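You operate a simulated robot arm through the tools that you are given. There is no shell and no other tool. Be economical: measure what you need, move in short steps, check, and stop when the job is done.

Carry out the task below with a simulated two-armed robot. There is one attempt and no reset: what you move stays moved.

## Task
Hold the black bracket, tighten its knob and shut it in the short bench drawer.
Fine: One hand holds the bracket while the other turns the bracket knob tight; open the drawer, lay the bracket inside and shut it. Drop, pinch and damage nothing, leave nothing switched on.
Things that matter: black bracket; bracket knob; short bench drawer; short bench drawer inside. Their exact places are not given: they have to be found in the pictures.

It is judged by the outcome, as a careful person would: the job done as asked, and still so three seconds after it is handed in. It fails if anything else is knocked over, pushed out of place, dropped, spilled or broken.

## Robot
Two 7-joint arms with two-finger parallel grippers on one trunk, on a base that drives. Base frame: it is fixed to the floor where the robot stands at the start and does not move with it; the origin is under the middle of the robot, x ahead of it, y to its left, z up. Units: m, degrees, N and s.
The left shoulder is at the start at [-0.082, 0.119, 0.851], the right one opposite. With the tool pointing down near the work surface each hand reaches from about 0.16 to 0.58 m from the robot's upright axis, wherever it stands, measured 20 degrees to its own side. Places, roughly: bracket knob [0.5, 0.2, 0.8]; short bench drawer [0.5, -0.1, 0.7]; short bench drawer inside [0.5, -0.1, 0.7]. Payload 3.43 kg a hand.
Tool frame (each hand has its own): the origin (TCP) lies between the finger pads and is the grasp point; the fingertips stand 0.03 m ahead of it; z points along the fingers, y is the line along which they close. The gripper opens to 0.094 m. The fingers are 0.028 m wide and 0.01 m thick; the gripper's body (0.05 by 0.096 m) begins 0.055 m behind the TCP.
Orientation is that of the tool frame in the base frame, as [roll, pitch, yaw] about the fixed x, y, z axes, in that order (R = Rz(yaw) Ry(pitch) Rx(roll)). With the fingers straight down and closing along the base's y, the tool's x points along the base's -x, its y along +y and its z along -z.

## Interface
- The arms move only by the tool jog_arm. It takes "left_increments", "right_increments" or both (then of equal length, played together; a hand with none holds still); each is a list of rows, each a list of 7 numbers: the turn, a rotation vector about the base's x, y, z in degrees, then the shift along the base's x, y, z in m, then the closure, from 0 (fully open) to 1 (shut). In form: [[rx, ry, rz, dx, dy, dz, jaw], ...]. A call has 1 to 20 rows; each row is the pose to reach, as a shift and turn from the pose commanded when the call began. Each row takes 0.2 s and may step no farther than 0.05 m and 8.6 degrees from the row before; otherwise, or with a gripper value out of range, the whole call is refused. A pose out of reach is approached as far as the arm can. The call stops where the force on the tool passes 40 N (or 10 N more than at its start, if that is more) or the arm is blocked; 0.2 s more then pass. The fingers move at their own pace (about 0.153 m/s each) and stop on an object; they squeeze with about 29 N. The grip force told is the motor's: it shows also when the fingers shut on nothing. Time passes only in rows, and 0.2 s behind the last, so rows that repeat a pose let the fingers close. It gives the time, the measured TCP pose, the force on the tool (base axes), the opening and the grip force at its end, in the units of the frame above (readings bear some noise), with the torque about the TCP (base axes, N m) and any sound that the robot's microphone picked up.
- Cameras (640 x 400 px; columns grow to the right, rows downward): "scene" is now at [0.0199, -0.0049, 1.56]; the picture's right is [-0.09, -1.00, 0.00], its down [-0.88, 0.08, -0.48] and it looks along [0.48, -0.04, -0.88] (base axes); focal length 272 px, centre (320, 200). "left" rides on the left gripper at [0.076, -0.014, -0.103] in its tool frame; the picture's right is [0.18, 0.98, 0.00], its down [-0.75, 0.14, -0.64] and it looks along [-0.63, 0.12, 0.77] (tool axes); focal length 243 px, centre (320, 200). "right" rides on the right gripper at [0.076, 0.014, -0.103] in its tool frame; the picture's right is [-0.18, 0.98, 0.00], its down [-0.75, -0.14, -0.64] and it looks along [-0.63, -0.12, 0.77] (tool axes); focal length 243 px, centre (320, 200).
- camera(camera): a new picture of that camera. It takes no simulated time.
- lift_body(by): slides the trunk up (or, below 0, down) by that many m; the arms and the scene camera ride with it, the base frame stays. It gives what a move gives, with no picture.
- roll_base(legs): drives the robot by 1 to 6 legs, each [ahead, left, turn to the left] in m, m and degrees, along the robot's own axes; the way and the turn of a leg run together, so that a leg with both is an arc; at most 1.5 m and 180 degrees a leg. The arms and the cameras ride along, it lands a little off, and it stops where it bumps. It gives what a move gives.
- turn_head(pan, tilt): turns the head with the scene camera to pan (to the left, within 143 degrees either way) and tilt (down, from -29 to 69), counted from straight ahead of the robot. It gives what a move gives.
- measure_at(camera, pixels): there is no depth. For up to 12 entries [column, row, z] of the newest picture of that camera ("zoom" is the newest enlarged one), the place [x, y] in the base frame at which the ray of that pixel passes the height z, good to about 0.002 m, but the place of the scene camera against the robot may be out by one fixed shift of up to 0.018 m in any direction. It takes no simulated time.
- enlarge(camera, box): a new picture of the part [left, top, right, bottom] of that camera's present view, enlarged. It takes no simulated time.
- close_job(): hands the job in; it is judged then, once.

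Work in short steps. Measure before you move; look again where a grasp or a placing could have gone wrong, and mend it. You have 80 turns and 62 pictures in all, those below and enlarged ones among them. Open the grippers and draw the arms clear of the work before you hand the job in, unless the task says otherwise; then end with one line.

The tools are called after "Request:" by a JSON object that holds its "fn" and its "kwargs". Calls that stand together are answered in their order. jog_arm: Moves the arms, as the interface text tells. Its arguments: {"type":"object","properties":{"left_increments":{"type":"array","items":{"type":"array","items":{"type":"number"}}},"right_increments":{"type":"array","items":{"type":"array","items":{"type":"number"}}}},"required":[]} The other tools are called the same way: lift_body (by) slides the trunk up or down; roll_base (legs) drives the base; turn_head (pan, tilt) turns the head that bears the scene camera; camera (camera) takes a picture; measure_at (camera, pixels) gives the place at which the rays of pixels pass given heights; enlarge (camera, box) takes an enlarged picture of a part of a camera's view; close_job () hands the job in.

At the start:

```text
time_s: 0.0
left_tcp_pos: [0.3689, 0.2215, 1.1002]
left_orientation: [-180.0, 0.1, -180.0]
left_wrist_force: [-0.1, -0.7, -0.2]
left_torque: [0.03, 0.02, 0.0]
left_width: 0.0939
left_gripper_force: 0.0
right_tcp_pos: [0.2886, -0.0703, 1.1605]
right_orientation: [-180.0, 0.0, -179.9]
right_wrist_force: [-0.3, 0.2, -0.2]
right_torque: [0.0, 0.0, 0.01]
right_width: 0.0939
right_gripper_force: 0.1
trunk travel left (down, up): [-0.275, 0.06]
robot x, y, heading: [0.0019, 0.0003, 0.2]
head pan, tilt: [-5.1, 61.5]
```

scene: 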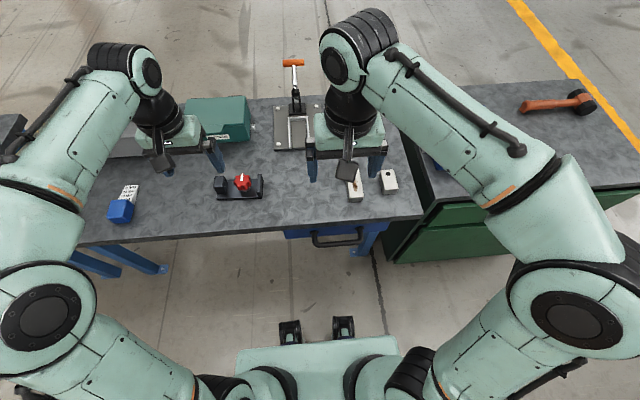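
right: 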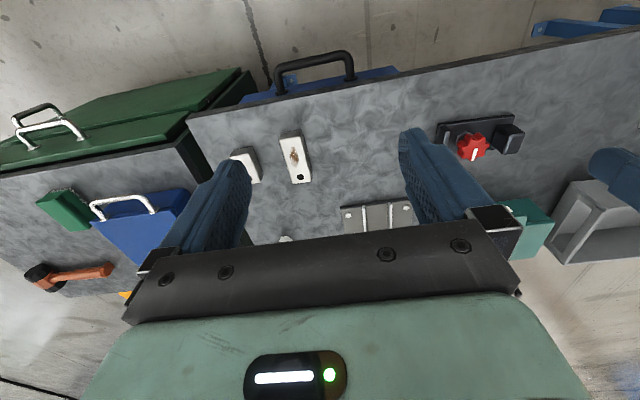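
left: 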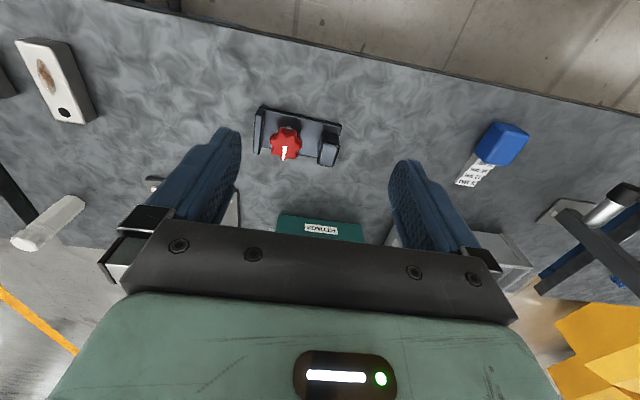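

The bracket with the red knob shows at (240,185) in the scene, and the drawer with the black handle at (337,237). I enlarge both.

Request:
{"fn": "enlarge", "kwargs": {"camera": "scene", "box": [190, 150, 290, 212]}}

Request:
{"fn": "enlarge", "kwargs": {"camera": "scene", "box": [270, 190, 400, 271]}}

Request:
{"fn": "enlarge", "kwargs": {"camera": "left", "box": [230, 80, 370, 168]}}

Request:
{"fn": "measure_at", "kwargs": {"camera": "left", "pixels": [[255, 153, 0.78], [263, 107, 0.78], [341, 124, 0.78], [335, 165, 0.78], [285, 143, 0.8], [285, 143, 0.83], [327, 150, 0.8]]}}

Request:
{"fn": "measure_at", "kwargs": {"camera": "right", "pixels": [[443, 118, 0.78], [514, 118, 0.78], [472, 146, 0.8], [472, 146, 0.83], [275, 70, 0.7], [352, 53, 0.7], [390, 72, 0.77]]}}

```text
6.40 times, centred on (240, 181) of scene
```

zoom: 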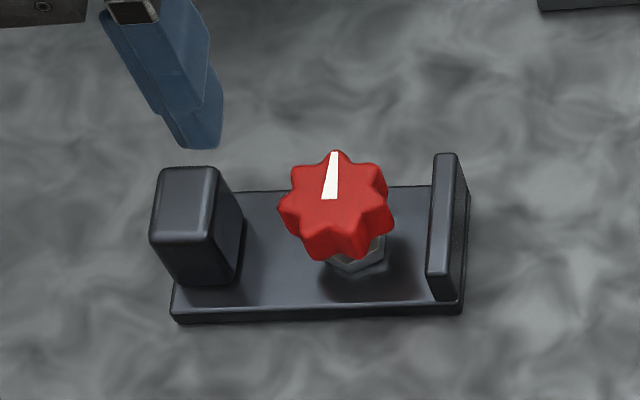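

```text
4.92 times, centred on (335, 230) of scene
```

zoom: 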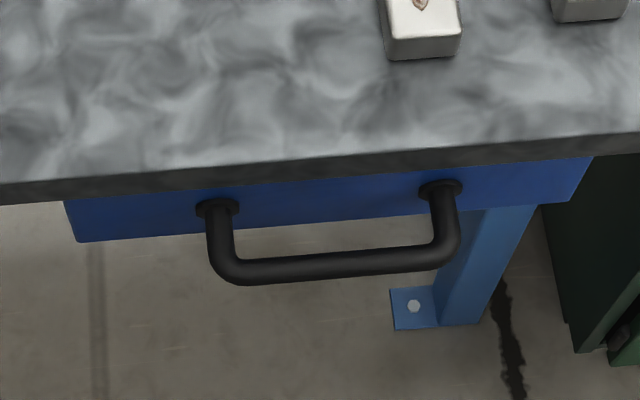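

```text
4.55 times, centred on (300, 124) of left
```

zoom: 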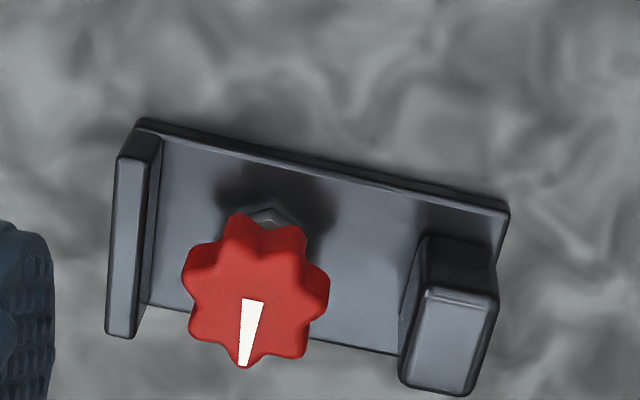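

```text
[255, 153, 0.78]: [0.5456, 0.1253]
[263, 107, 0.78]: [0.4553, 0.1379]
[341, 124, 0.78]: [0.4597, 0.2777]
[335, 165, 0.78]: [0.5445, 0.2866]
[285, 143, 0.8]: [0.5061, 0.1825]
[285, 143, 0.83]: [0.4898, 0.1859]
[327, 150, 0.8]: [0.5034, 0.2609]
```

```text
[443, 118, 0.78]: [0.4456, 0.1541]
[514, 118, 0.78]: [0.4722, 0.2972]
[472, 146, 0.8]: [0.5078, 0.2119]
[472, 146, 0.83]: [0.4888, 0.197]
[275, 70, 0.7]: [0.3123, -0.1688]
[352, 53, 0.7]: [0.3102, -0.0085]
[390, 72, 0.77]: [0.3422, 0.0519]
```

The bracket is a plate with a thick block on its left end, a thin wall on its right end and a knob on a stud between them. I lower the left hand towards it to measure it more closely.

Request:
{"fn": "jog_arm", "kwargs": {"left_increments": [[0, 0, 0, 0.0, -0.01, -0.04, 0], [0, 0, 0, 0.0, -0.02, -0.08, 0], [0, 0, 0, 0, -0.02, -0.12, 0], [0, 0, 0, 0, -0.02, -0.12, 0]]}}

Request:
{"fn": "enlarge", "kwargs": {"camera": "left", "box": [200, 40, 440, 190]}}

```text
time_s: 1.0
left_tcp_pos: [0.3698, 0.2019, 0.979]
left_orientation: [180.0, 0.0, -180.0]
left_wrist_force: [0.3, 0.9, 0.7]
left_torque: [-0.04, -0.02, -0.01]
left_width: 0.0941
left_gripper_force: 0.1
right_tcp_pos: [0.2885, -0.0694, 1.1609]
right_orientation: [-180.0, 0.1, 180.0]
right_wrist_force: [0.8, -0.2, 0.7]
right_torque: [0.0, 0.02, 0.0]
right_width: 0.0942
right_gripper_force: 0.0
trunk travel left (down, up): [-0.275, 0.06]
robot x, y, heading: [-0.0008, -0.0002, 0.1]
head pan, tilt: [-5.1, 61.5]
```

```text
2.67 times, centred on (320, 115) of left
```

zoom: 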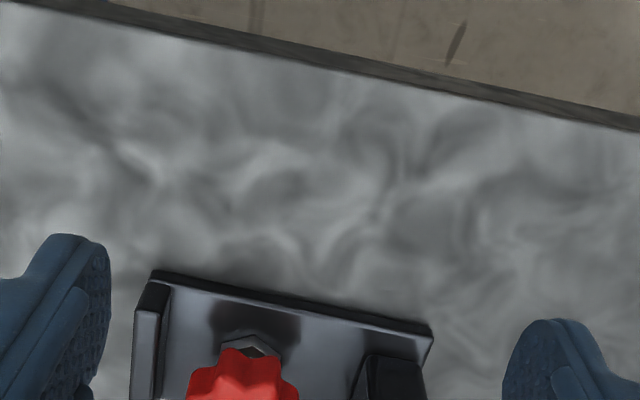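

The bracket sits lower in this view; I enlarge that region.

Request:
{"fn": "enlarge", "kwargs": {"camera": "left", "box": [220, 125, 420, 250]}}

Request:
{"fn": "enlarge", "kwargs": {"camera": "right", "box": [400, 80, 560, 180]}}

```text
3.20 times, centred on (320, 188) of left
```

zoom: 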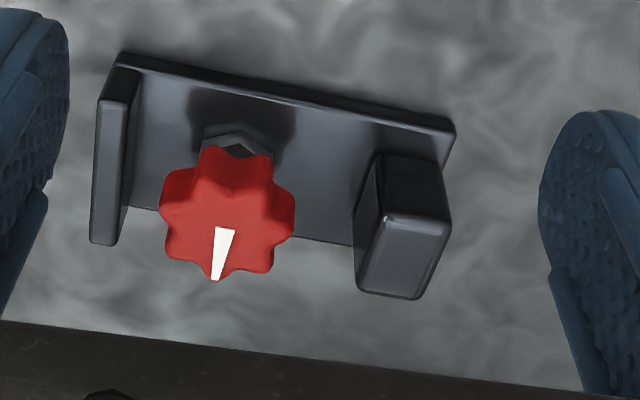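

```text
4.00 times, centred on (480, 130) of right
```

zoom: 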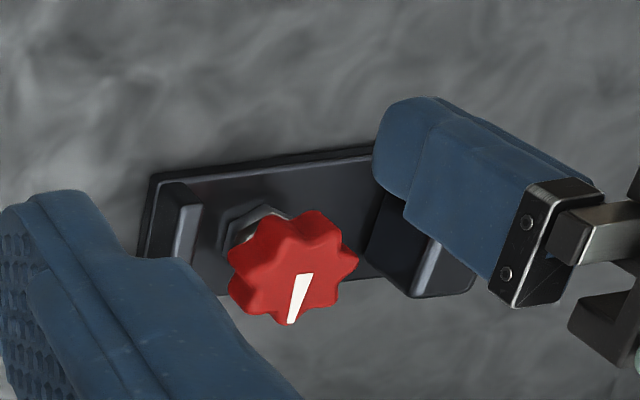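

I measure matching points in the left and right views to get heights.

Request:
{"fn": "measure_at", "kwargs": {"camera": "left", "pixels": [[257.5, 142.7, 0.78], [257.5, 142.7, 0.81], [291, 196.8, 0.81], [291, 196.8, 0.84], [291, 196.8, 0.86], [362, 164.6, 0.78], [362, 164.6, 0.81], [339, 194, 0.82], [359, 196, 0.82], [350, 218, 0.82], [336, 215, 0.82], [300, 140, 0.78]]}}

Request:
{"fn": "measure_at", "kwargs": {"camera": "right", "pixels": [[438, 123.75, 0.78], [438, 123.75, 0.81], [474.3, 148.8, 0.81], [474.3, 148.8, 0.84], [474.3, 148.8, 0.86]]}}

Request:
{"fn": "measure_at", "kwargs": {"camera": "scene", "pixels": [[216.5, 200, 0.78], [216.5, 200, 0.81], [262.5, 198.5, 0.78], [262.5, 198.5, 0.81], [242, 180, 0.84], [242, 180, 0.86]]}}

```text
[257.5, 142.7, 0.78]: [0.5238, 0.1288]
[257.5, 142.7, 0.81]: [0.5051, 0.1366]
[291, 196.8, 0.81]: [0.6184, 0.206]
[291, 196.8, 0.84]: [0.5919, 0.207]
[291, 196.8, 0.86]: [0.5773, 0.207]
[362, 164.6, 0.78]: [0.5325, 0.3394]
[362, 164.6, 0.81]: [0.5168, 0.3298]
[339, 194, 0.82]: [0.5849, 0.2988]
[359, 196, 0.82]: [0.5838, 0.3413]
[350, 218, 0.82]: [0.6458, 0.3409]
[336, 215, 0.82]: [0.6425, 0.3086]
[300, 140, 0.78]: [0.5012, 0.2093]
```

```text
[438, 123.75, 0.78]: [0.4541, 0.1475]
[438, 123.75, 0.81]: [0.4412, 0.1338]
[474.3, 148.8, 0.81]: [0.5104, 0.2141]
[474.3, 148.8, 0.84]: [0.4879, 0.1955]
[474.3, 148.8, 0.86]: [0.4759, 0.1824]
```

```text
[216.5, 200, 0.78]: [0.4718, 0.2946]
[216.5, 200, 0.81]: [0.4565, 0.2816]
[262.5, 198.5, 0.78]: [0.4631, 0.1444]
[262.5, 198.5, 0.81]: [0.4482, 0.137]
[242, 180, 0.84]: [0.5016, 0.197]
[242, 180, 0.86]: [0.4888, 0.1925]
```

The left readings seem tied to the older full picture's pose, so I take a fresh full left picture.

Request:
{"fn": "camera", "kwargs": {"camera": "left"}}

Request:
{"fn": "measure_at", "kwargs": {"camera": "left", "pixels": [[257.5, 142.7, 0.78], [257.5, 142.7, 0.81], [291, 196.8, 0.81], [291, 196.8, 0.84], [291, 196.8, 0.86], [362, 164.6, 0.78], [362, 164.6, 0.81], [339, 194, 0.82], [359, 196, 0.82], [350, 218, 0.82], [336, 215, 0.82], [271, 193, 0.85]]}}

```text
52 pictures are left
```

left: 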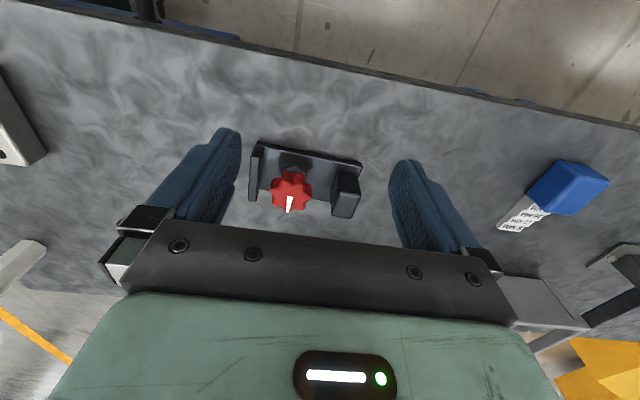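

```text
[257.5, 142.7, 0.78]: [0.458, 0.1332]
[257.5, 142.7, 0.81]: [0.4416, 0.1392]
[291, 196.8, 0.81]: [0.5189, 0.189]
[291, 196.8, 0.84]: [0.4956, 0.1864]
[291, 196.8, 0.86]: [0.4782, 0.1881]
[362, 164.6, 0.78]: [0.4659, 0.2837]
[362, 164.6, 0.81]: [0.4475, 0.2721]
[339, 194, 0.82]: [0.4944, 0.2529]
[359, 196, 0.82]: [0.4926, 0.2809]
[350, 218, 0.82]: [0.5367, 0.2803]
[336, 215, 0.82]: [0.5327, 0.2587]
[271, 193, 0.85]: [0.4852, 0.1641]
```

I measure the block and the plate's far edge at candidate heights.

Request:
{"fn": "measure_at", "kwargs": {"camera": "left", "pixels": [[266.9, 190.5, 0.8], [330, 202, 0.8], [337, 173.3, 0.8], [357.5, 177, 0.8], [340, 192, 0.83], [340, 192, 0.85], [360.6, 195.8, 0.83], [360.6, 195.8, 0.85], [334, 215.5, 0.85], [351, 218.5, 0.85], [251, 201, 0.83], [259, 201, 0.83]]}}

Request:
{"fn": "measure_at", "kwargs": {"camera": "scene", "pixels": [[216.5, 200, 0.8], [262.5, 198.5, 0.8], [214.5, 187, 0.83], [214.5, 187, 0.85], [223, 187, 0.83], [223, 187, 0.85], [215, 176, 0.83], [215, 176, 0.85], [224, 176, 0.83], [242, 180, 0.85]]}}

```text
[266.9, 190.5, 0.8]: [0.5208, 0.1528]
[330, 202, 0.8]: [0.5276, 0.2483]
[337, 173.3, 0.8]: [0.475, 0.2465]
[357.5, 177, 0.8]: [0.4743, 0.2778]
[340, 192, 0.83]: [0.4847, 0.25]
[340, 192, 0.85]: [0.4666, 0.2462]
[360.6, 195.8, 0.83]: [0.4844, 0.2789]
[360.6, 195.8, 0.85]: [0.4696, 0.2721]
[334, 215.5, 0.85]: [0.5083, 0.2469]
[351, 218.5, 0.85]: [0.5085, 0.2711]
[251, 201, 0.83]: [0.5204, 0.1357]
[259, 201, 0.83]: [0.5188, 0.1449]
```

```text
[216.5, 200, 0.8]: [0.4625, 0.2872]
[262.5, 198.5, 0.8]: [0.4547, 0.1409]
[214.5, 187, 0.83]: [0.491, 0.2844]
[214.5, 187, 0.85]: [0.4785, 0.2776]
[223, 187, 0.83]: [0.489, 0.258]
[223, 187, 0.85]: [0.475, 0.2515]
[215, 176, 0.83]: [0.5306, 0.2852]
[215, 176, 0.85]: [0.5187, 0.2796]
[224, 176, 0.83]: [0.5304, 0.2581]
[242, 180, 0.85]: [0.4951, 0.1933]
```

From these readings the plate top is at z≈0.80, and the plate spans x .446–.52, y .138–.276. The block is centred near (.496,.262) with its top at ≈.841. The knob is centred near (.484,.188) with its top at ≈.853. The right hand would be stretched from here, so I drive the base 0.15 m left.

Request:
{"fn": "roll_base", "kwargs": {"legs": [[0, 0.15, 0]]}}

```text
time_s: 3.0
left_tcp_pos: [0.3686, 0.3512, 0.9791]
left_orientation: [-180.0, 0.0, -179.9]
left_wrist_force: [-0.2, 0.0, -0.6]
left_torque: [0.0, 0.01, -0.03]
left_width: 0.0941
left_gripper_force: 0.0
right_tcp_pos: [0.2901, 0.0796, 1.1612]
right_orientation: [180.0, 0.0, -179.9]
right_wrist_force: [-0.1, 0.7, 0.1]
right_torque: [0.0, -0.01, 0.0]
right_width: 0.0939
right_gripper_force: 0.1
trunk travel left (down, up): [-0.275, 0.06]
robot x, y, heading: [0.004, 0.1474, 0.3]
head pan, tilt: [-5.1, 61.5]
```

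The base landed well. I now yaw the left hand by -93° so the fingers close along x, rising slightly and moving above and to the left of the block.

Request:
{"fn": "jog_arm", "kwargs": {"left_increments": [[0, 0, -8.5, 0.01, 0, 0.01, 0], [0, 0, -17, 0.02, 0, 0.02, 0], [0, 0, -25.5, 0.03, 0, 0.02, 0], [0, 0, -34, 0.04, 0, 0.02, 0], [0, 0, -42.5, 0.05, 0, 0.02, 0], [0, 0, -51, 0.06, 0, 0.02, 0], [0, 0, -59.5, 0.07, 0, 0.02, 0], [0, 0, -68, 0.08, 0, 0.02, 0], [0, 0, -76.5, 0.09, 0, 0.02, 0], [0, 0, -85, 0.1, 0, 0.02, 0], [0, 0, -93, 0.11, 0, 0.02, 0], [0, 0, -93, 0.126, 0, 0.02, 0]]}}

```text
time_s: 5.5
left_tcp_pos: [0.4965, 0.352, 0.9999]
left_orientation: [179.9, 0.0, 86.9]
left_wrist_force: [0.2, 1.1, 0.2]
left_torque: [-0.01, 0.03, -0.01]
left_width: 0.0941
left_gripper_force: 0.0
right_tcp_pos: [0.2899, 0.0795, 1.1611]
right_orientation: [180.0, 0.1, -180.0]
right_wrist_force: [0.5, 0.2, 0.3]
right_torque: [-0.01, 0.0, -0.01]
right_width: 0.0943
right_gripper_force: 0.1
trunk travel left (down, up): [-0.275, 0.06]
robot x, y, heading: [-0.0011, 0.1485, 0.3]
head pan, tilt: [-5.1, 61.5]
```

Next I tilt the left hand 30° outward and lower it a little, then look.

Request:
{"fn": "jog_arm", "kwargs": {"left_increments": [[-7.5, 0, 0, 0, -0.005, -0.015, 0], [-15, 0, 0, 0, -0.01, -0.03, 0], [-22.5, 0, 0, 0, -0.015, -0.045, 0], [-30, 0, 0, 0, -0.02, -0.06, 0], [-30, 0, 0, 0, -0.02, -0.06, 0]]}}

Request:
{"fn": "camera", "kwargs": {"camera": "left"}}

Request:
{"fn": "camera", "kwargs": {"camera": "right"}}

```text
time_s: 6.8
left_tcp_pos: [0.4926, 0.3316, 0.9408]
left_orientation: [178.4, 29.9, 86.6]
left_wrist_force: [0.3, 0.5, 0.3]
left_torque: [-0.03, 0.03, -0.01]
left_width: 0.094
left_gripper_force: 0.0
right_tcp_pos: [0.2891, 0.0811, 1.161]
right_orientation: [-180.0, 0.0, -179.9]
right_wrist_force: [0.8, 0.2, 0.2]
right_torque: [0.02, 0.0, 0.01]
right_width: 0.094
right_gripper_force: 0.1
trunk travel left (down, up): [-0.275, 0.06]
robot x, y, heading: [-0.0004, 0.1489, 0.1]
head pan, tilt: [-5.1, 61.5]
```

```text
51 pictures are left
```

left: 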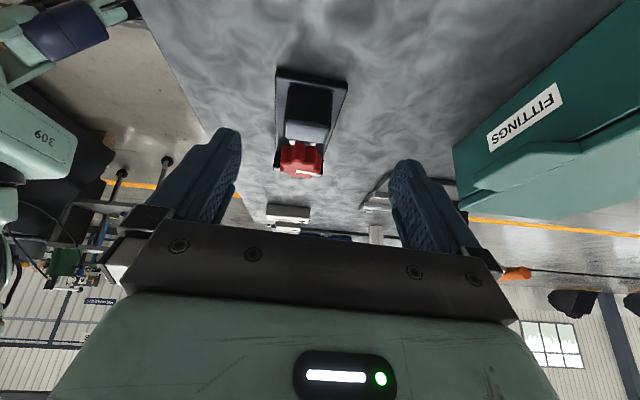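

```text
50 pictures are left
```

right: 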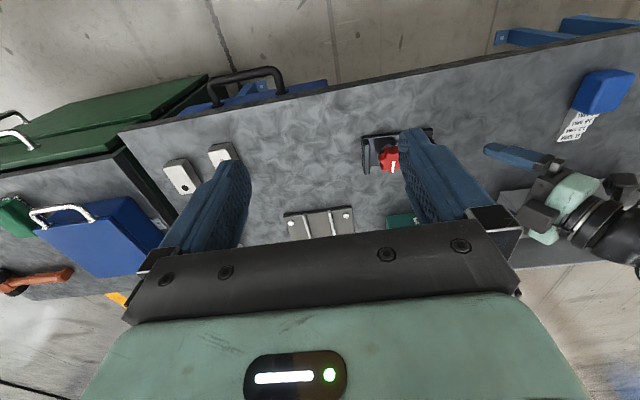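

The block top shows at (307,131) in the left view, and a teal box lies to the right. I measure both to check clearance.

Request:
{"fn": "measure_at", "kwargs": {"camera": "left", "pixels": [[288, 124, 0.841], [332, 124, 0.841], [328, 143, 0.841], [288, 143, 0.841], [288, 84, 0.8], [332, 86, 0.8], [301, 158, 0.85], [277, 68, 0.8], [347, 80, 0.8]]}}

Request:
{"fn": "enlarge", "kwargs": {"camera": "scene", "box": [120, 80, 360, 230]}}

Request:
{"fn": "enlarge", "kwargs": {"camera": "left", "box": [240, 50, 400, 150]}}

```text
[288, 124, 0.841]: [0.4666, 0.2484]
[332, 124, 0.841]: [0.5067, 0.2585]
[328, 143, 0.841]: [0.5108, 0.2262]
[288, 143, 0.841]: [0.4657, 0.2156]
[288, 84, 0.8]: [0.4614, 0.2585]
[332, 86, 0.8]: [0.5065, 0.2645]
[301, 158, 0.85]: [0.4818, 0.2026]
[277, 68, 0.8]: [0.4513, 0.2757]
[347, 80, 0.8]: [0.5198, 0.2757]
```

```text
2.67 times, centred on (240, 155) of scene
```

zoom: 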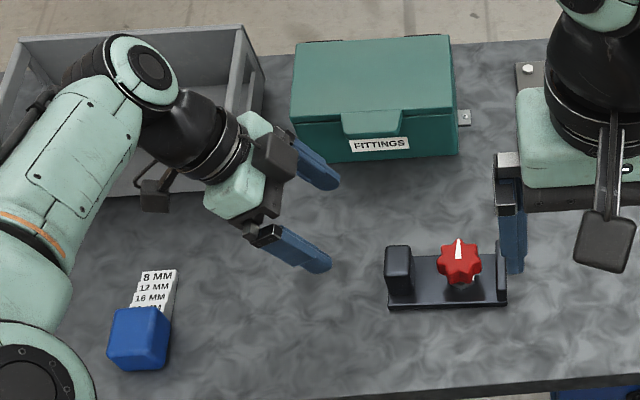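

```text
4.00 times, centred on (320, 100) of left
```

zoom: 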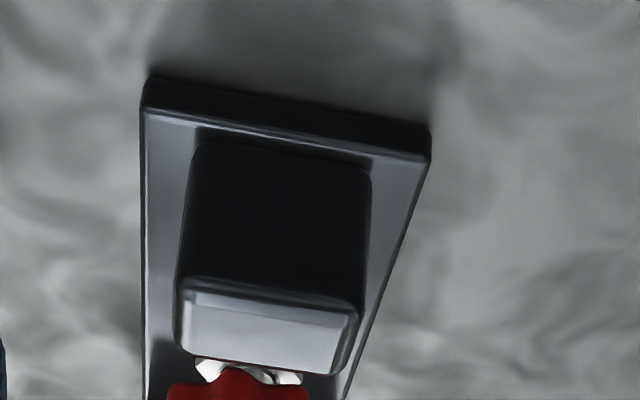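

I re-measure the block with refined pixels from the enlarged view.

Request:
{"fn": "measure_at", "kwargs": {"camera": "left", "pixels": [[276.25, 77, 0.8], [347, 90, 0.8], [288.75, 83.75, 0.8], [332.5, 92.5, 0.8], [285.75, 121.25, 0.84], [329.5, 128, 0.84], [285.75, 121.25, 0.83], [329.5, 128, 0.83], [283, 137, 0.84], [324, 143, 0.84]]}}

```text
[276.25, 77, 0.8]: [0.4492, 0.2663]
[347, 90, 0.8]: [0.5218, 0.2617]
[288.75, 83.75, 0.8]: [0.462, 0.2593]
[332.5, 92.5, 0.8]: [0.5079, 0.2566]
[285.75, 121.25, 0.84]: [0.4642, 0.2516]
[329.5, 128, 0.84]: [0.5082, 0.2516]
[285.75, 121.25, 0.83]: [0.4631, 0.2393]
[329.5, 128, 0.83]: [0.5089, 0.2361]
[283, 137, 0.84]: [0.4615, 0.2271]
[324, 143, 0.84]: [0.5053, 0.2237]
```

Combining the two left views: plate top z≈.805, block centre (.487,.256) with its top at ≈.85. I bring the left hand down along its fingers with the jaws open, stopping just short of the grasp.

Request:
{"fn": "jog_arm", "kwargs": {"left_increments": [[0, 0, 0, -0.0056, -0.0156, 0, 0], [0, 0, 0, -0.0056, -0.0306, -0.026, 0], [0, 0, 0, -0.0056, -0.0456, -0.052, 0], [0, 0, 0, -0.0056, -0.0536, -0.066, 0], [0, 0, 0, -0.0056, -0.0536, -0.066, 0]]}}

Request:
{"fn": "enlarge", "kwargs": {"camera": "left", "box": [160, 50, 480, 250]}}

Request:
{"fn": "enlarge", "kwargs": {"camera": "scene", "box": [190, 130, 310, 205]}}

```text
time_s: 8.0
left_tcp_pos: [0.4898, 0.2778, 0.875]
left_orientation: [178.3, 29.9, 86.6]
left_wrist_force: [0.5, -0.1, 0.6]
left_torque: [0.01, 0.0, -0.02]
left_width: 0.0938
left_gripper_force: 0.0
right_tcp_pos: [0.2888, 0.0791, 1.1604]
right_orientation: [179.9, 0.1, -179.9]
right_wrist_force: [-0.2, 0.3, 0.1]
right_torque: [0.0, -0.01, 0.02]
right_width: 0.0939
right_gripper_force: 0.1
trunk travel left (down, up): [-0.275, 0.06]
robot x, y, heading: [0.0021, 0.1515, 0.1]
head pan, tilt: [-5.1, 61.5]
```

```text
2.00 times, centred on (320, 150) of left
```

zoom: 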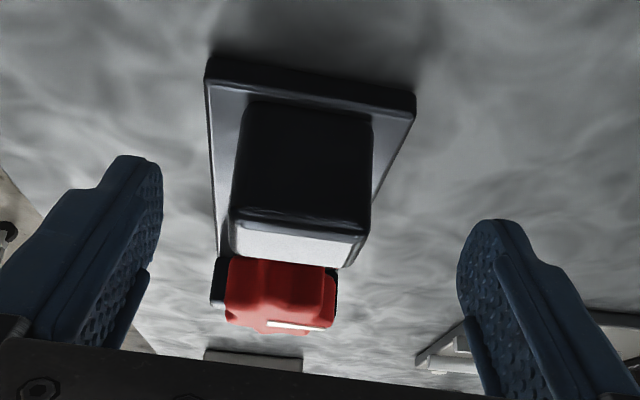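

```text
5.33 times, centred on (250, 168) of scene
```

zoom: 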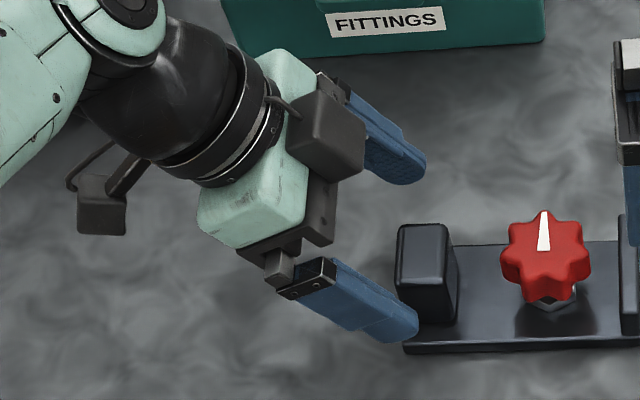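

The jaws straddle the block (block top 232–368, fingertips 130 and 490 in the zoom). I advance the last 3 cm and close.

Request:
{"fn": "jog_arm", "kwargs": {"left_increments": [[0, 0, 0, -0.001, -0.008, -0.014, 0], [0, 0, 0, -0.002, -0.016, -0.028, 0], [0, 0, 0, -0.002, -0.016, -0.028, 0]]}}

Request:
{"fn": "enlarge", "kwargs": {"camera": "scene", "box": [190, 130, 310, 205]}}

```text
time_s: 8.8
left_tcp_pos: [0.4868, 0.2616, 0.8451]
left_orientation: [178.3, 29.9, 86.5]
left_wrist_force: [-0.7, 0.1, 0.4]
left_torque: [-0.02, -0.01, 0.01]
left_width: 0.0939
left_gripper_force: 0.1
right_tcp_pos: [0.2891, 0.0791, 1.1612]
right_orientation: [-180.0, 0.0, -180.0]
right_wrist_force: [-0.1, 0.1, -0.9]
right_torque: [0.0, 0.01, 0.02]
right_width: 0.0943
right_gripper_force: 0.1
trunk travel left (down, up): [-0.275, 0.06]
robot x, y, heading: [0.0009, 0.148, 0.1]
head pan, tilt: [-5.1, 61.5]
```

```text
5.33 times, centred on (250, 168) of scene
```

zoom: 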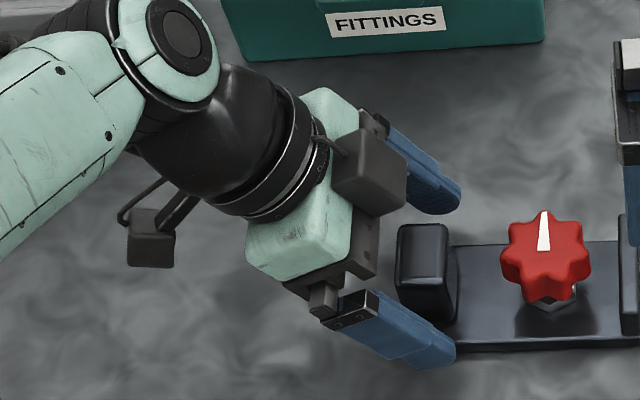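

No contact so far and the fingers are on both sides of the block. I close the left hand.

Request:
{"fn": "jog_arm", "kwargs": {"left_increments": [[0, 0, 0, 0, 0, 0, 0.3], [0, 0, 0, 0, 0, 0, 0.6], [0, 0, 0, 0, 0, 0, 1], [0, 0, 0, 0, 0, 0, 1]]}}

Request:
{"fn": "enlarge", "kwargs": {"camera": "scene", "box": [190, 130, 310, 205]}}

```text
time_s: 9.8
left_tcp_pos: [0.4865, 0.2623, 0.8456]
left_orientation: [178.1, 30.0, 86.7]
left_wrist_force: [0.6, 2.1, 6.7]
left_torque: [0.0, 0.3, -0.07]
left_width: 0.0481
left_gripper_force: 28.8
right_tcp_pos: [0.2891, 0.079, 1.1603]
right_orientation: [-180.0, 0.0, -179.9]
right_wrist_force: [-0.2, -0.1, -0.7]
right_torque: [0.03, 0.0, 0.01]
right_width: 0.0941
right_gripper_force: 0.1
trunk travel left (down, up): [-0.275, 0.06]
robot x, y, heading: [-0.0002, 0.1458, -0.2]
head pan, tilt: [-5.1, 61.5]
```

```text
5.33 times, centred on (250, 168) of scene
```

zoom: 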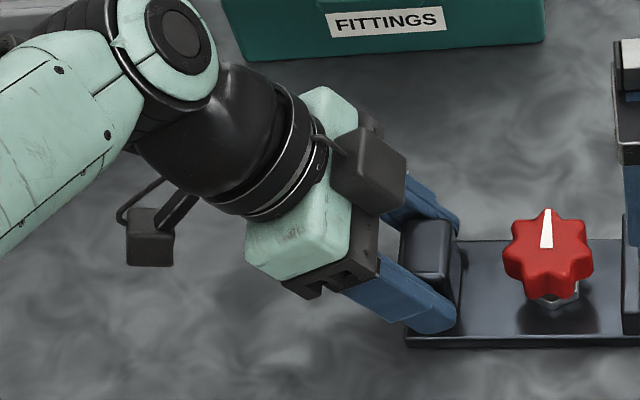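

The left hand holds the block (width 48 mm, grip 29 N). I bring the right hand above the knob at (.486,.188), yawed about +136° so a clockwise stroke starts aligned with a lobe.

Request:
{"fn": "jog_arm", "kwargs": {"right_increments": [[0, 0, 8, 0.012, 0.007, -0.005, 0], [0, 0, 16, 0.024, 0.014, -0.01, 0], [0, 0, 24, 0.036, 0.021, -0.02, 0], [0, 0, 32, 0.048, 0.028, -0.03, 0], [0, 0, 40, 0.06, 0.035, -0.04, 0], [0, 0, 48, 0.072, 0.042, -0.05, 0], [0, 0, 56, 0.084, 0.049, -0.06, 0], [0, 0, 64, 0.096, 0.056, -0.07, 0], [0, 0, 72, 0.108, 0.063, -0.08, 0], [0, 0, 80, 0.12, 0.07, -0.09, 0], [0, 0, 88, 0.132, 0.077, -0.1, 0], [0, 0, 96, 0.144, 0.084, -0.11, 0], [0, 0, 104, 0.156, 0.091, -0.12, 0], [0, 0, 112, 0.168, 0.098, -0.13, 0], [0, 0, 120, 0.18, 0.105, -0.14, 0], [0, 0, 128, 0.192, 0.109, -0.16, 0], [0, 0, 136, 0.196, 0.109, -0.18, 0], [0, 0, 136, 0.196, 0.109, -0.2, 0], [0, 0, 136, 0.196, 0.109, -0.2, 0]]}}

Request:
{"fn": "camera", "kwargs": {"camera": "right"}}

Request:
{"fn": "camera", "kwargs": {"camera": "scene"}}

```text
time_s: 13.8
left_tcp_pos: [0.4869, 0.2619, 0.8455]
left_orientation: [178.2, 30.1, 86.6]
left_wrist_force: [3.1, 1.0, 10.2]
left_torque: [-0.13, 0.31, 0.01]
left_width: 0.048
left_gripper_force: 29.0
right_tcp_pos: [0.486, 0.1882, 0.9602]
right_orientation: [-179.9, 0.1, -43.9]
right_wrist_force: [0.6, 0.3, -0.1]
right_torque: [0.02, -0.04, 0.02]
right_width: 0.094
right_gripper_force: 0.0
trunk travel left (down, up): [-0.275, 0.06]
robot x, y, heading: [-0.002, 0.1505, 0.3]
head pan, tilt: [-5.1, 61.5]
```

```text
43 pictures are left
```

right: 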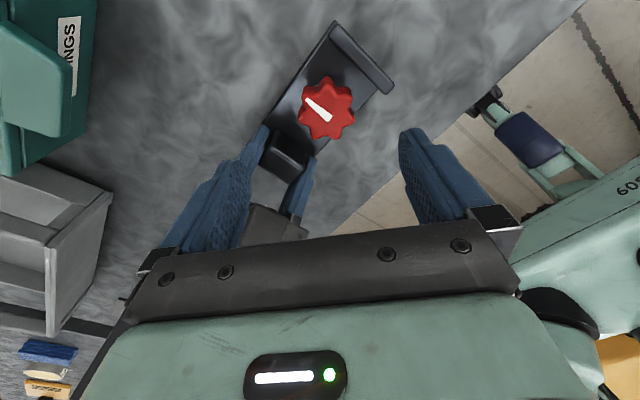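

```text
42 pictures are left
```

scene: 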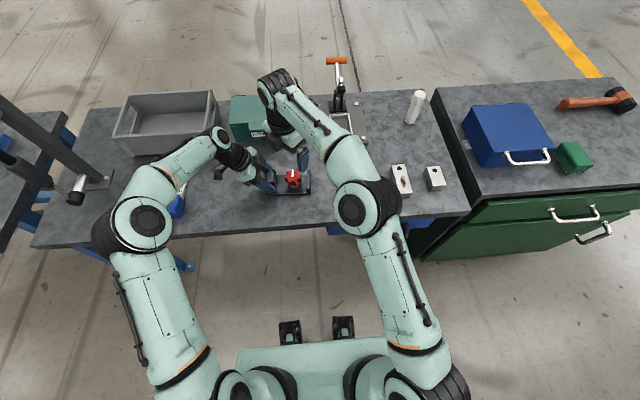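

The knob shows at (326,107) in the right view and both arms are clear. I measure its centre.

Request:
{"fn": "measure_at", "kwargs": {"camera": "right", "pixels": [[326, 103, 0.84], [326, 103, 0.853], [326, 103, 0.865], [302, 100, 0.853], [353, 105, 0.853], [325, 77, 0.853], [324, 130, 0.853], [325, 114, 0.853]]}}

Request:
{"fn": "enlarge", "kwargs": {"camera": "right", "box": [230, 20, 422, 140]}}

```text
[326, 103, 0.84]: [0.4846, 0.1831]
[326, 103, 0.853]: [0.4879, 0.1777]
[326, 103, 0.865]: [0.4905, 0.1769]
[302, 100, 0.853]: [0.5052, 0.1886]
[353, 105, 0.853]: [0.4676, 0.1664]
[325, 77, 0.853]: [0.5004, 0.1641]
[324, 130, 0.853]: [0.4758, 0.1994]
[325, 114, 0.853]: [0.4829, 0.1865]
```

```text
3.33 times, centred on (326, 80) of right
```

zoom: 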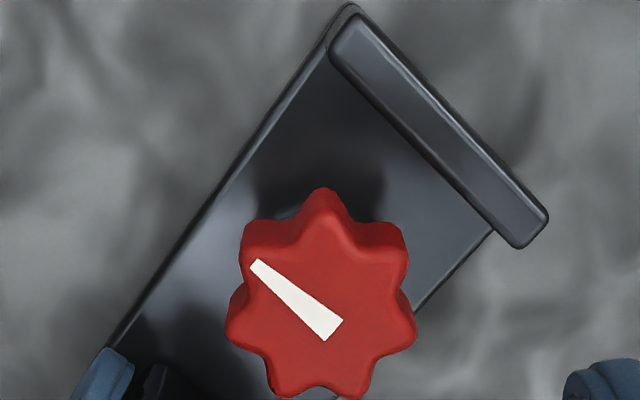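

The knob centre comes out near (.483,.187), with the mark pointing along +x. At 46° the fingers would come close to the left hand, so I turn back to about +20°, half close, and descend around the knob.

Request:
{"fn": "jog_arm", "kwargs": {"right_increments": [[0, 0, -8.5, 0, 0, 0, 0.3], [0, 0, -17, -0.002, 0, -0.01, 0.3], [0, 0, -25.5, -0.003, -0.001, -0.03, 0.3], [0, 0, -25.5, -0.003, -0.001, -0.06, 0.3], [0, 0, -25.5, -0.003, -0.001, -0.08, 0.3], [0, 0, -25.5, -0.003, -0.001, -0.08, 0.3]]}}

Request:
{"fn": "camera", "kwargs": {"camera": "right"}}

Request:
{"fn": "enlarge", "kwargs": {"camera": "scene", "box": [230, 130, 350, 205]}}

```text
time_s: 15.2
left_tcp_pos: [0.4876, 0.2634, 0.8453]
left_orientation: [178.2, 29.9, 86.5]
left_wrist_force: [2.4, 2.0, 7.8]
left_torque: [-0.1, 0.3, -0.02]
left_width: 0.0483
left_gripper_force: 29.1
right_tcp_pos: [0.4811, 0.1884, 0.8805]
right_orientation: [-180.0, -0.1, -69.5]
right_wrist_force: [0.0, 0.7, -0.3]
right_torque: [-0.01, 0.02, 0.01]
right_width: 0.0659
right_gripper_force: 0.1
trunk travel left (down, up): [-0.275, 0.06]
robot x, y, heading: [-0.0004, 0.151, 0.2]
head pan, tilt: [-5.1, 61.5]
```

```text
40 pictures are left
```

right: 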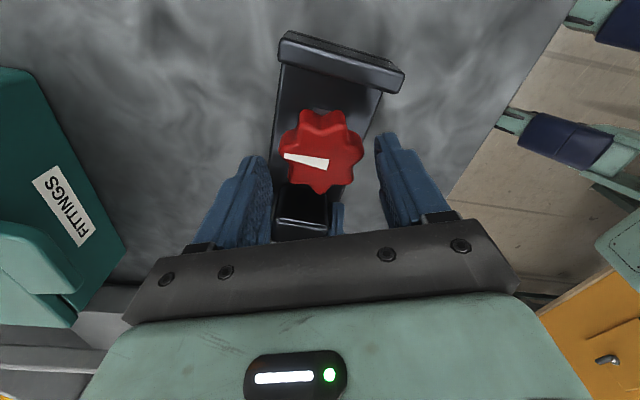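

```text
5.33 times, centred on (290, 168) of scene
```

zoom: 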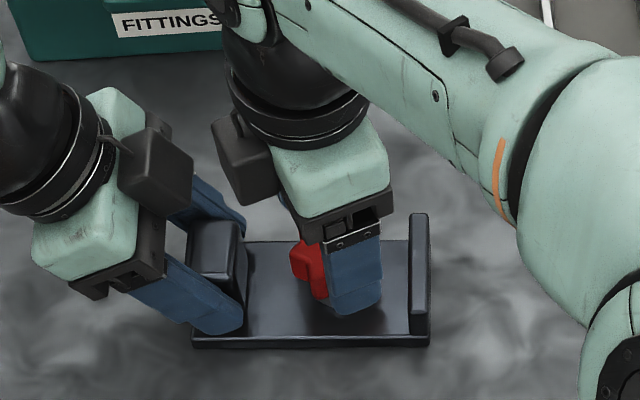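

I check the knob centre from this closer view; its top face is around (322,155).

Request:
{"fn": "measure_at", "kwargs": {"camera": "right", "pixels": [[322, 155, 0.853], [322, 155, 0.845], [280, 160, 0.853], [363, 153, 0.853], [318, 193, 0.853], [327, 163, 0.853]]}}

```text
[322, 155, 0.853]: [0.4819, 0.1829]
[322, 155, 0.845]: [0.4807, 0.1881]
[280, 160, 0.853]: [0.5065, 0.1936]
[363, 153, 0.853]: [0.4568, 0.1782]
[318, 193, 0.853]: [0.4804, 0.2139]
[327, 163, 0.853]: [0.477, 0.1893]
```

The centre is about (.4815,.189), which matches the TCP. I descend 34 mm and close on the knob.

Request:
{"fn": "jog_arm", "kwargs": {"right_increments": [[0, 0, 0, 0.0005, 0.0005, -0.015, 0.3], [0, 0, 0, 0.0005, 0.0005, -0.033, 0.3], [0, 0, 0, 0.0005, 0.0005, -0.033, 0.3], [0, 0, 0, 0.0005, 0.0005, -0.033, 1], [0, 0, 0, 0.0005, 0.0005, -0.033, 1], [0, 0, 0, 0.0005, 0.0005, -0.033, 1]]}}

Request:
{"fn": "enlarge", "kwargs": {"camera": "right", "box": [200, 80, 440, 230]}}

```text
time_s: 16.6
left_tcp_pos: [0.4873, 0.262, 0.8456]
left_orientation: [178.1, 29.8, 86.8]
left_wrist_force: [8.2, 3.5, 5.8]
left_torque: [-0.49, 0.47, 0.43]
left_width: 0.0481
left_gripper_force: 28.7
right_tcp_pos: [0.4804, 0.1865, 0.8481]
right_orientation: [179.9, 0.1, -69.4]
right_wrist_force: [-8.5, -7.1, 0.7]
right_torque: [-0.13, -0.03, 0.02]
right_width: 0.0464
right_gripper_force: 29.0
trunk travel left (down, up): [-0.275, 0.06]
robot x, y, heading: [0.0031, 0.1488, 0.1]
head pan, tilt: [-5.1, 61.5]
```

```text
2.67 times, centred on (320, 155) of right
```

zoom: 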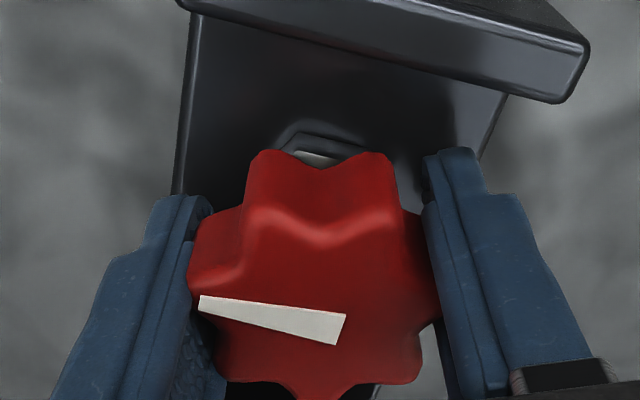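

The knob is gripped with a 46 mm opening and light side load. I turn it clockwise from above (−z) by 50° and watch the torque.

Request:
{"fn": "jog_arm", "kwargs": {"right_increments": [[0, 0, -6, 0.0005, 0.0005, 0, 1], [0, 0, -12, 0.001, 0.001, 0, 1], [0, 0, -20, 0.001, 0.001, 0, 1], [0, 0, -28, 0.001, 0.001, 0, 1], [0, 0, -36, 0.001, 0.001, 0, 1], [0, 0, -44, 0.001, 0.001, 0, 1], [0, 0, -51, 0.001, 0.001, 0, 1], [0, 0, -51, 0.001, 0.001, 0, 1]]}}

Request:
{"fn": "enlarge", "kwargs": {"camera": "right", "box": [200, 80, 440, 230]}}

```text
time_s: 18.4
left_tcp_pos: [0.4867, 0.2634, 0.8465]
left_orientation: [178.2, 29.9, 86.8]
left_wrist_force: [6.7, 17.0, 9.0]
left_torque: [0.22, 0.33, 0.02]
left_width: 0.0482
left_gripper_force: 29.2
right_tcp_pos: [0.4838, 0.1872, 0.8473]
right_orientation: [-180.0, 0.0, -120.6]
right_wrist_force: [-2.2, -15.8, 1.2]
right_torque: [0.2, 0.0, 0.0]
right_width: 0.0467
right_gripper_force: 28.9
trunk travel left (down, up): [-0.275, 0.06]
robot x, y, heading: [-0.0016, 0.1494, 0.2]
head pan, tilt: [-5.1, 61.5]
```

```text
2.67 times, centred on (320, 155) of right
```

zoom: 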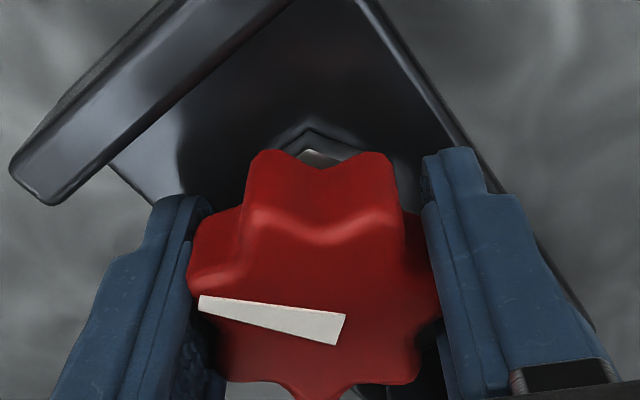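

The knob turned freely with no tightening torque yet. I open, turn back 51°, shift 1.5 mm in −y to relieve the side load, regrip and repeat the stroke.

Request:
{"fn": "jog_arm", "kwargs": {"right_increments": [[0, 0, 0, 0, -0.0015, 0, 0.3], [0, 0, 0, 0, -0.0015, 0, 0.3], [0, 0, 8.5, 0, -0.0015, 0, 0.3], [0, 0, 17, 0, -0.0015, 0, 0.3], [0, 0, 25.5, 0, -0.0015, 0, 0.3], [0, 0, 34, 0, -0.0015, 0, 0.3], [0, 0, 42.5, 0, -0.0015, 0, 0.3], [0, 0, 51, 0, -0.0015, 0, 0.3], [0, 0, 51, 0, -0.0015, 0, 1], [0, 0, 51, 0, -0.0015, 0, 1], [0, 0, 44, 0, -0.0015, 0, 1], [0, 0, 36, 0, -0.0015, 0, 1], [0, 0, 28, 0, -0.0015, 0, 1], [0, 0, 20, 0, -0.0015, 0, 1], [0, 0, 12, 0, -0.0015, 0, 1], [0, 0, 4, 0, -0.0015, 0, 1], [0, 0, 0, 0, -0.0015, 0, 1], [0, 0, 0, 0, -0.0015, 0, 1]]}}

Request:
{"fn": "enlarge", "kwargs": {"camera": "right", "box": [200, 80, 440, 230]}}

```text
time_s: 22.1
left_tcp_pos: [0.4872, 0.2623, 0.8456]
left_orientation: [178.3, 30.0, 86.6]
left_wrist_force: [5.4, 6.7, 7.2]
left_torque: [-0.33, 0.32, 0.18]
left_width: 0.0483
left_gripper_force: 29.5
right_tcp_pos: [0.4839, 0.1868, 0.8479]
right_orientation: [180.0, -0.1, -120.5]
right_wrist_force: [-3.1, -5.6, -2.8]
right_torque: [0.11, -0.21, -0.03]
right_width: 0.0474
right_gripper_force: 29.0
trunk travel left (down, up): [-0.275, 0.06]
robot x, y, heading: [-0.0036, 0.1506, 0.0]
head pan, tilt: [-5.1, 61.5]
```

```text
2.67 times, centred on (320, 155) of right
```

zoom: 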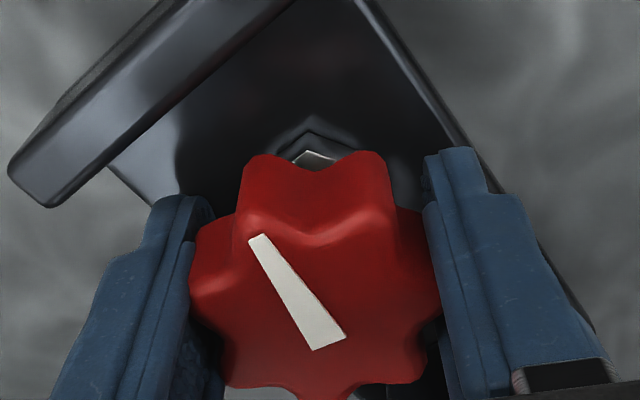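

The mark advanced by about 50° clockwise, so the regrip works and it is still free. I repeat the stroke.

Request:
{"fn": "jog_arm", "kwargs": {"right_increments": [[0, 0, 0, 0, 0, 0, 0.3], [0, 0, 0, 0, 0, 0, 0.3], [0, 0, 8.5, 0, 0, 0, 0.3], [0, 0, 17, 0, 0, 0, 0.3], [0, 0, 25.5, 0, 0, 0, 0.3], [0, 0, 34, 0, 0, 0, 0.3], [0, 0, 42.5, 0, 0, 0, 0.3], [0, 0, 51, 0, 0, 0, 0.3], [0, 0, 51, 0, 0, 0, 1], [0, 0, 51, 0, 0, 0, 1], [0, 0, 44, 0, 0, 0, 1], [0, 0, 36, 0, 0, 0, 1], [0, 0, 28, 0, 0, 0, 1], [0, 0, 20, 0, 0, 0, 1], [0, 0, 12, 0, 0, 0, 1], [0, 0, 4, 0, 0, 0, 1], [0, 0, 0, 0, 0, 0, 1], [0, 0, 0, 0, 0, 0, 1]]}}

Request:
{"fn": "enlarge", "kwargs": {"camera": "right", "box": [200, 80, 440, 230]}}

```text
time_s: 25.9
left_tcp_pos: [0.4866, 0.2629, 0.8459]
left_orientation: [178.2, 29.9, 86.7]
left_wrist_force: [5.4, 3.4, 4.5]
left_torque: [0.44, 0.36, -0.22]
left_width: 0.0484
left_gripper_force: 28.9
right_tcp_pos: [0.4824, 0.1868, 0.8479]
right_orientation: [180.0, -0.1, -120.2]
right_wrist_force: [-7.0, -7.2, -0.6]
right_torque: [-0.45, -0.12, 0.76]
right_width: 0.047
right_gripper_force: 28.7
trunk travel left (down, up): [-0.275, 0.06]
robot x, y, heading: [0.0021, 0.1504, -0.2]
head pan, tilt: [-5.1, 61.5]
```

```text
2.67 times, centred on (320, 155) of right
```

zoom: 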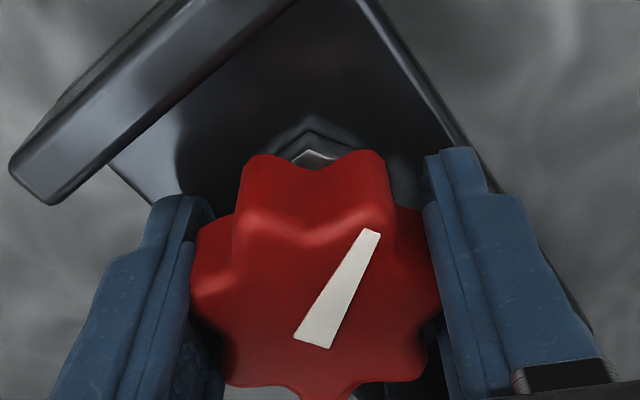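

The reaction torque is now 0.76 N·m, so the knob is getting tight. I turn 8° then 16° further without regripping and check.

Request:
{"fn": "jog_arm", "kwargs": {"right_increments": [[0, 0, -4, 0, 0, 0, 1], [0, 0, -8, 0, 0, 0, 1], [0, 0, -8, 0, 0, 0, 1]]}}

Request:
{"fn": "enlarge", "kwargs": {"camera": "right", "box": [200, 80, 440, 230]}}

```text
time_s: 26.8
left_tcp_pos: [0.4873, 0.263, 0.8466]
left_orientation: [178.2, 29.9, 86.7]
left_wrist_force: [8.0, 7.3, 3.5]
left_torque: [-0.11, 0.52, 0.19]
left_width: 0.0483
left_gripper_force: 28.7
right_tcp_pos: [0.484, 0.1873, 0.848]
right_orientation: [-179.9, 0.1, -128.5]
right_wrist_force: [-8.8, -6.7, -0.1]
right_torque: [0.27, -0.32, 0.36]
right_width: 0.0476
right_gripper_force: 29.0
trunk travel left (down, up): [-0.275, 0.06]
robot x, y, heading: [-0.0017, 0.1462, 0.3]
head pan, tilt: [-5.1, 61.5]
```

```text
2.67 times, centred on (320, 155) of right
```

zoom: 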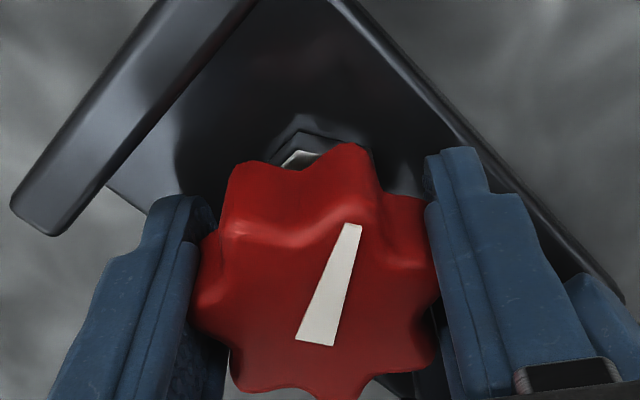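

The mark slipped back relative to the fingers by about the 8° I turned, so the knob seems to have stopped. To confirm, I regrip on aligned lobes and try another 12° clockwise.

Request:
{"fn": "jog_arm", "kwargs": {"right_increments": [[0, 0, 0, 0, 0, 0, 0.3], [0, 0, 0, 0, 0, 0, 0.3], [0, 0, 8.5, 0, 0, 0, 0.3], [0, 0, 17, 0, 0, 0, 0.3], [0, 0, 25.5, 0, 0, 0, 0.3], [0, 0, 33.7, 0, 0, 0, 0.3], [0, 0, 33.7, 0, 0, 0, 1], [0, 0, 33.7, 0, 0, 0, 1], [0, 0, 33.7, 0, 0, 0, 1]]}}

Request:
{"fn": "enlarge", "kwargs": {"camera": "right", "box": [200, 80, 440, 230]}}

Request:
{"fn": "jog_arm", "kwargs": {"right_increments": [[0, 0, -4, 0, 0, 0, 1], [0, 0, -8, 0, 0, 0, 1], [0, 0, -12, 0, 0, 0, 1]]}}

Request:
{"fn": "enlarge", "kwargs": {"camera": "right", "box": [200, 80, 440, 230]}}

```text
time_s: 28.8
left_tcp_pos: [0.4883, 0.2631, 0.8454]
left_orientation: [178.2, 29.9, 86.7]
left_wrist_force: [8.4, -1.7, 1.7]
left_torque: [0.14, 0.48, 0.55]
left_width: 0.0483
left_gripper_force: 29.0
right_tcp_pos: [0.4819, 0.1879, 0.8469]
right_orientation: [179.9, 0.1, -94.7]
right_wrist_force: [-6.7, -0.9, 1.9]
right_torque: [0.17, -0.29, 0.01]
right_width: 0.0471
right_gripper_force: 29.3
trunk travel left (down, up): [-0.275, 0.06]
robot x, y, heading: [0.001, 0.1476, 0.0]
head pan, tilt: [-5.1, 61.5]
```

```text
2.67 times, centred on (320, 155) of right
```

zoom: 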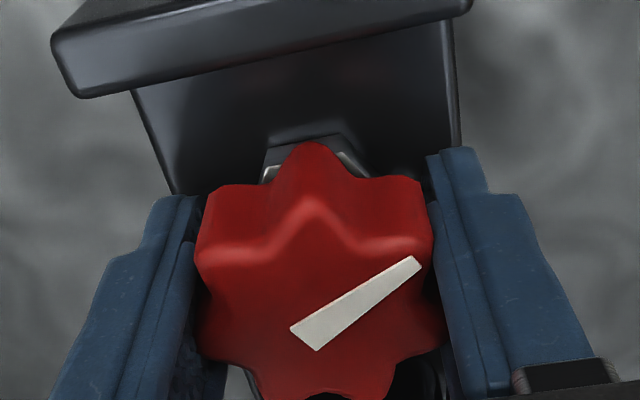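

```text
time_s: 29.6
left_tcp_pos: [0.4869, 0.2634, 0.8464]
left_orientation: [178.3, 29.9, 86.7]
left_wrist_force: [9.9, 4.0, 2.4]
left_torque: [0.15, 0.34, 0.38]
left_width: 0.0482
left_gripper_force: 29.1
right_tcp_pos: [0.4832, 0.187, 0.8471]
right_orientation: [179.8, -0.1, -106.7]
right_wrist_force: [-9.3, -4.4, -0.1]
right_torque: [0.01, -0.21, 0.35]
right_width: 0.0475
right_gripper_force: 29.3
trunk travel left (down, up): [-0.275, 0.06]
robot x, y, heading: [-0.0042, 0.1488, 0.1]
head pan, tilt: [-5.1, 61.5]
```

```text
2.67 times, centred on (320, 155) of right
```

zoom: 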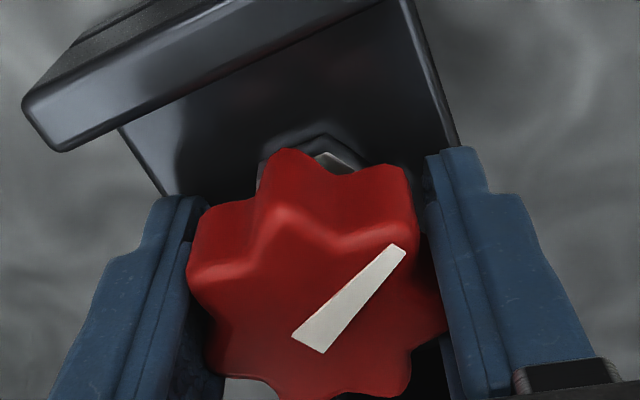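

The knob only slipped in the fingers again while staying put, so it is at its stop, about 150° clockwise of where it began. I open and raise the right hand straight up.

Request:
{"fn": "jog_arm", "kwargs": {"right_increments": [[0, 0, 0, 0, 0, 0, 0.3], [0, 0, 0, 0, 0, 0, 0.3], [0, 0, 0, 0, 0, 0.03, 0.3], [0, 0, 0, 0, 0, 0.07, 0.3], [0, 0, 0, 0, 0, 0.11, 0], [0, 0, 0, 0, 0, 0.15, 0], [0, 0, 0, 0, -0.03, 0.18, 0], [0, 0, 0, 0, -0.07, 0.2, 0], [0, 0, 0, -0.03, -0.11, 0.2, 0], [0, 0, 0, -0.06, -0.15, 0.2, 0], [0, 0, 0, -0.09, -0.19, 0.2, 0]]}}

Request:
{"fn": "enlarge", "kwargs": {"camera": "scene", "box": [230, 130, 350, 205]}}

Request:
{"fn": "camera", "kwargs": {"camera": "scene"}}

```text
time_s: 31.9
left_tcp_pos: [0.487, 0.2633, 0.8459]
left_orientation: [178.3, 29.9, 86.6]
left_wrist_force: [-0.2, -0.8, 3.5]
left_torque: [0.26, 0.22, 0.02]
left_width: 0.0481
left_gripper_force: 29.4
right_tcp_pos: [0.3934, -0.0034, 1.0468]
right_orientation: [179.9, 0.1, -106.7]
right_wrist_force: [-0.2, 0.1, -1.0]
right_torque: [0.0, 0.0, 0.02]
right_width: 0.0938
right_gripper_force: 0.1
trunk travel left (down, up): [-0.275, 0.06]
robot x, y, heading: [0.0004, 0.1501, -0.1]
head pan, tilt: [-5.1, 61.5]
```

```text
5.33 times, centred on (290, 168) of scene
```

zoom: 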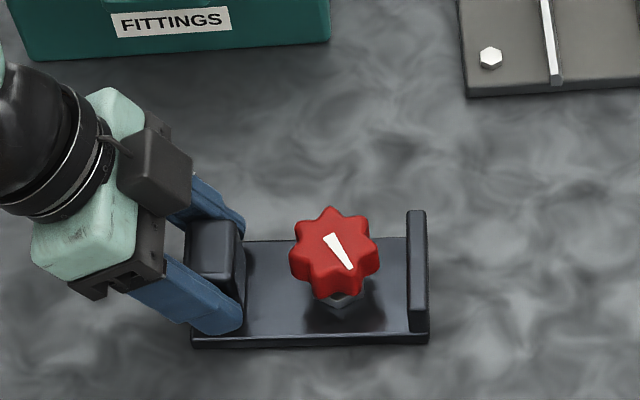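

```text
30 pictures are left
```

scene: 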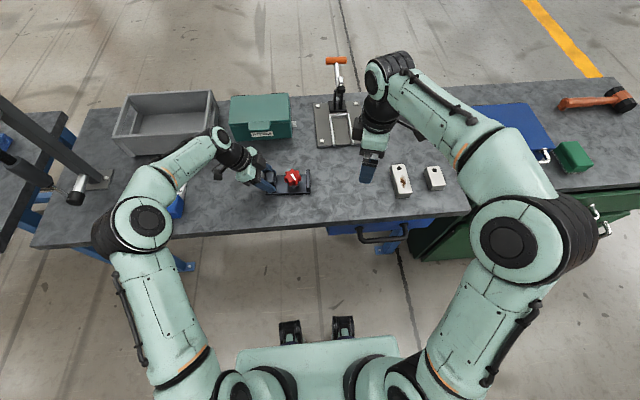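

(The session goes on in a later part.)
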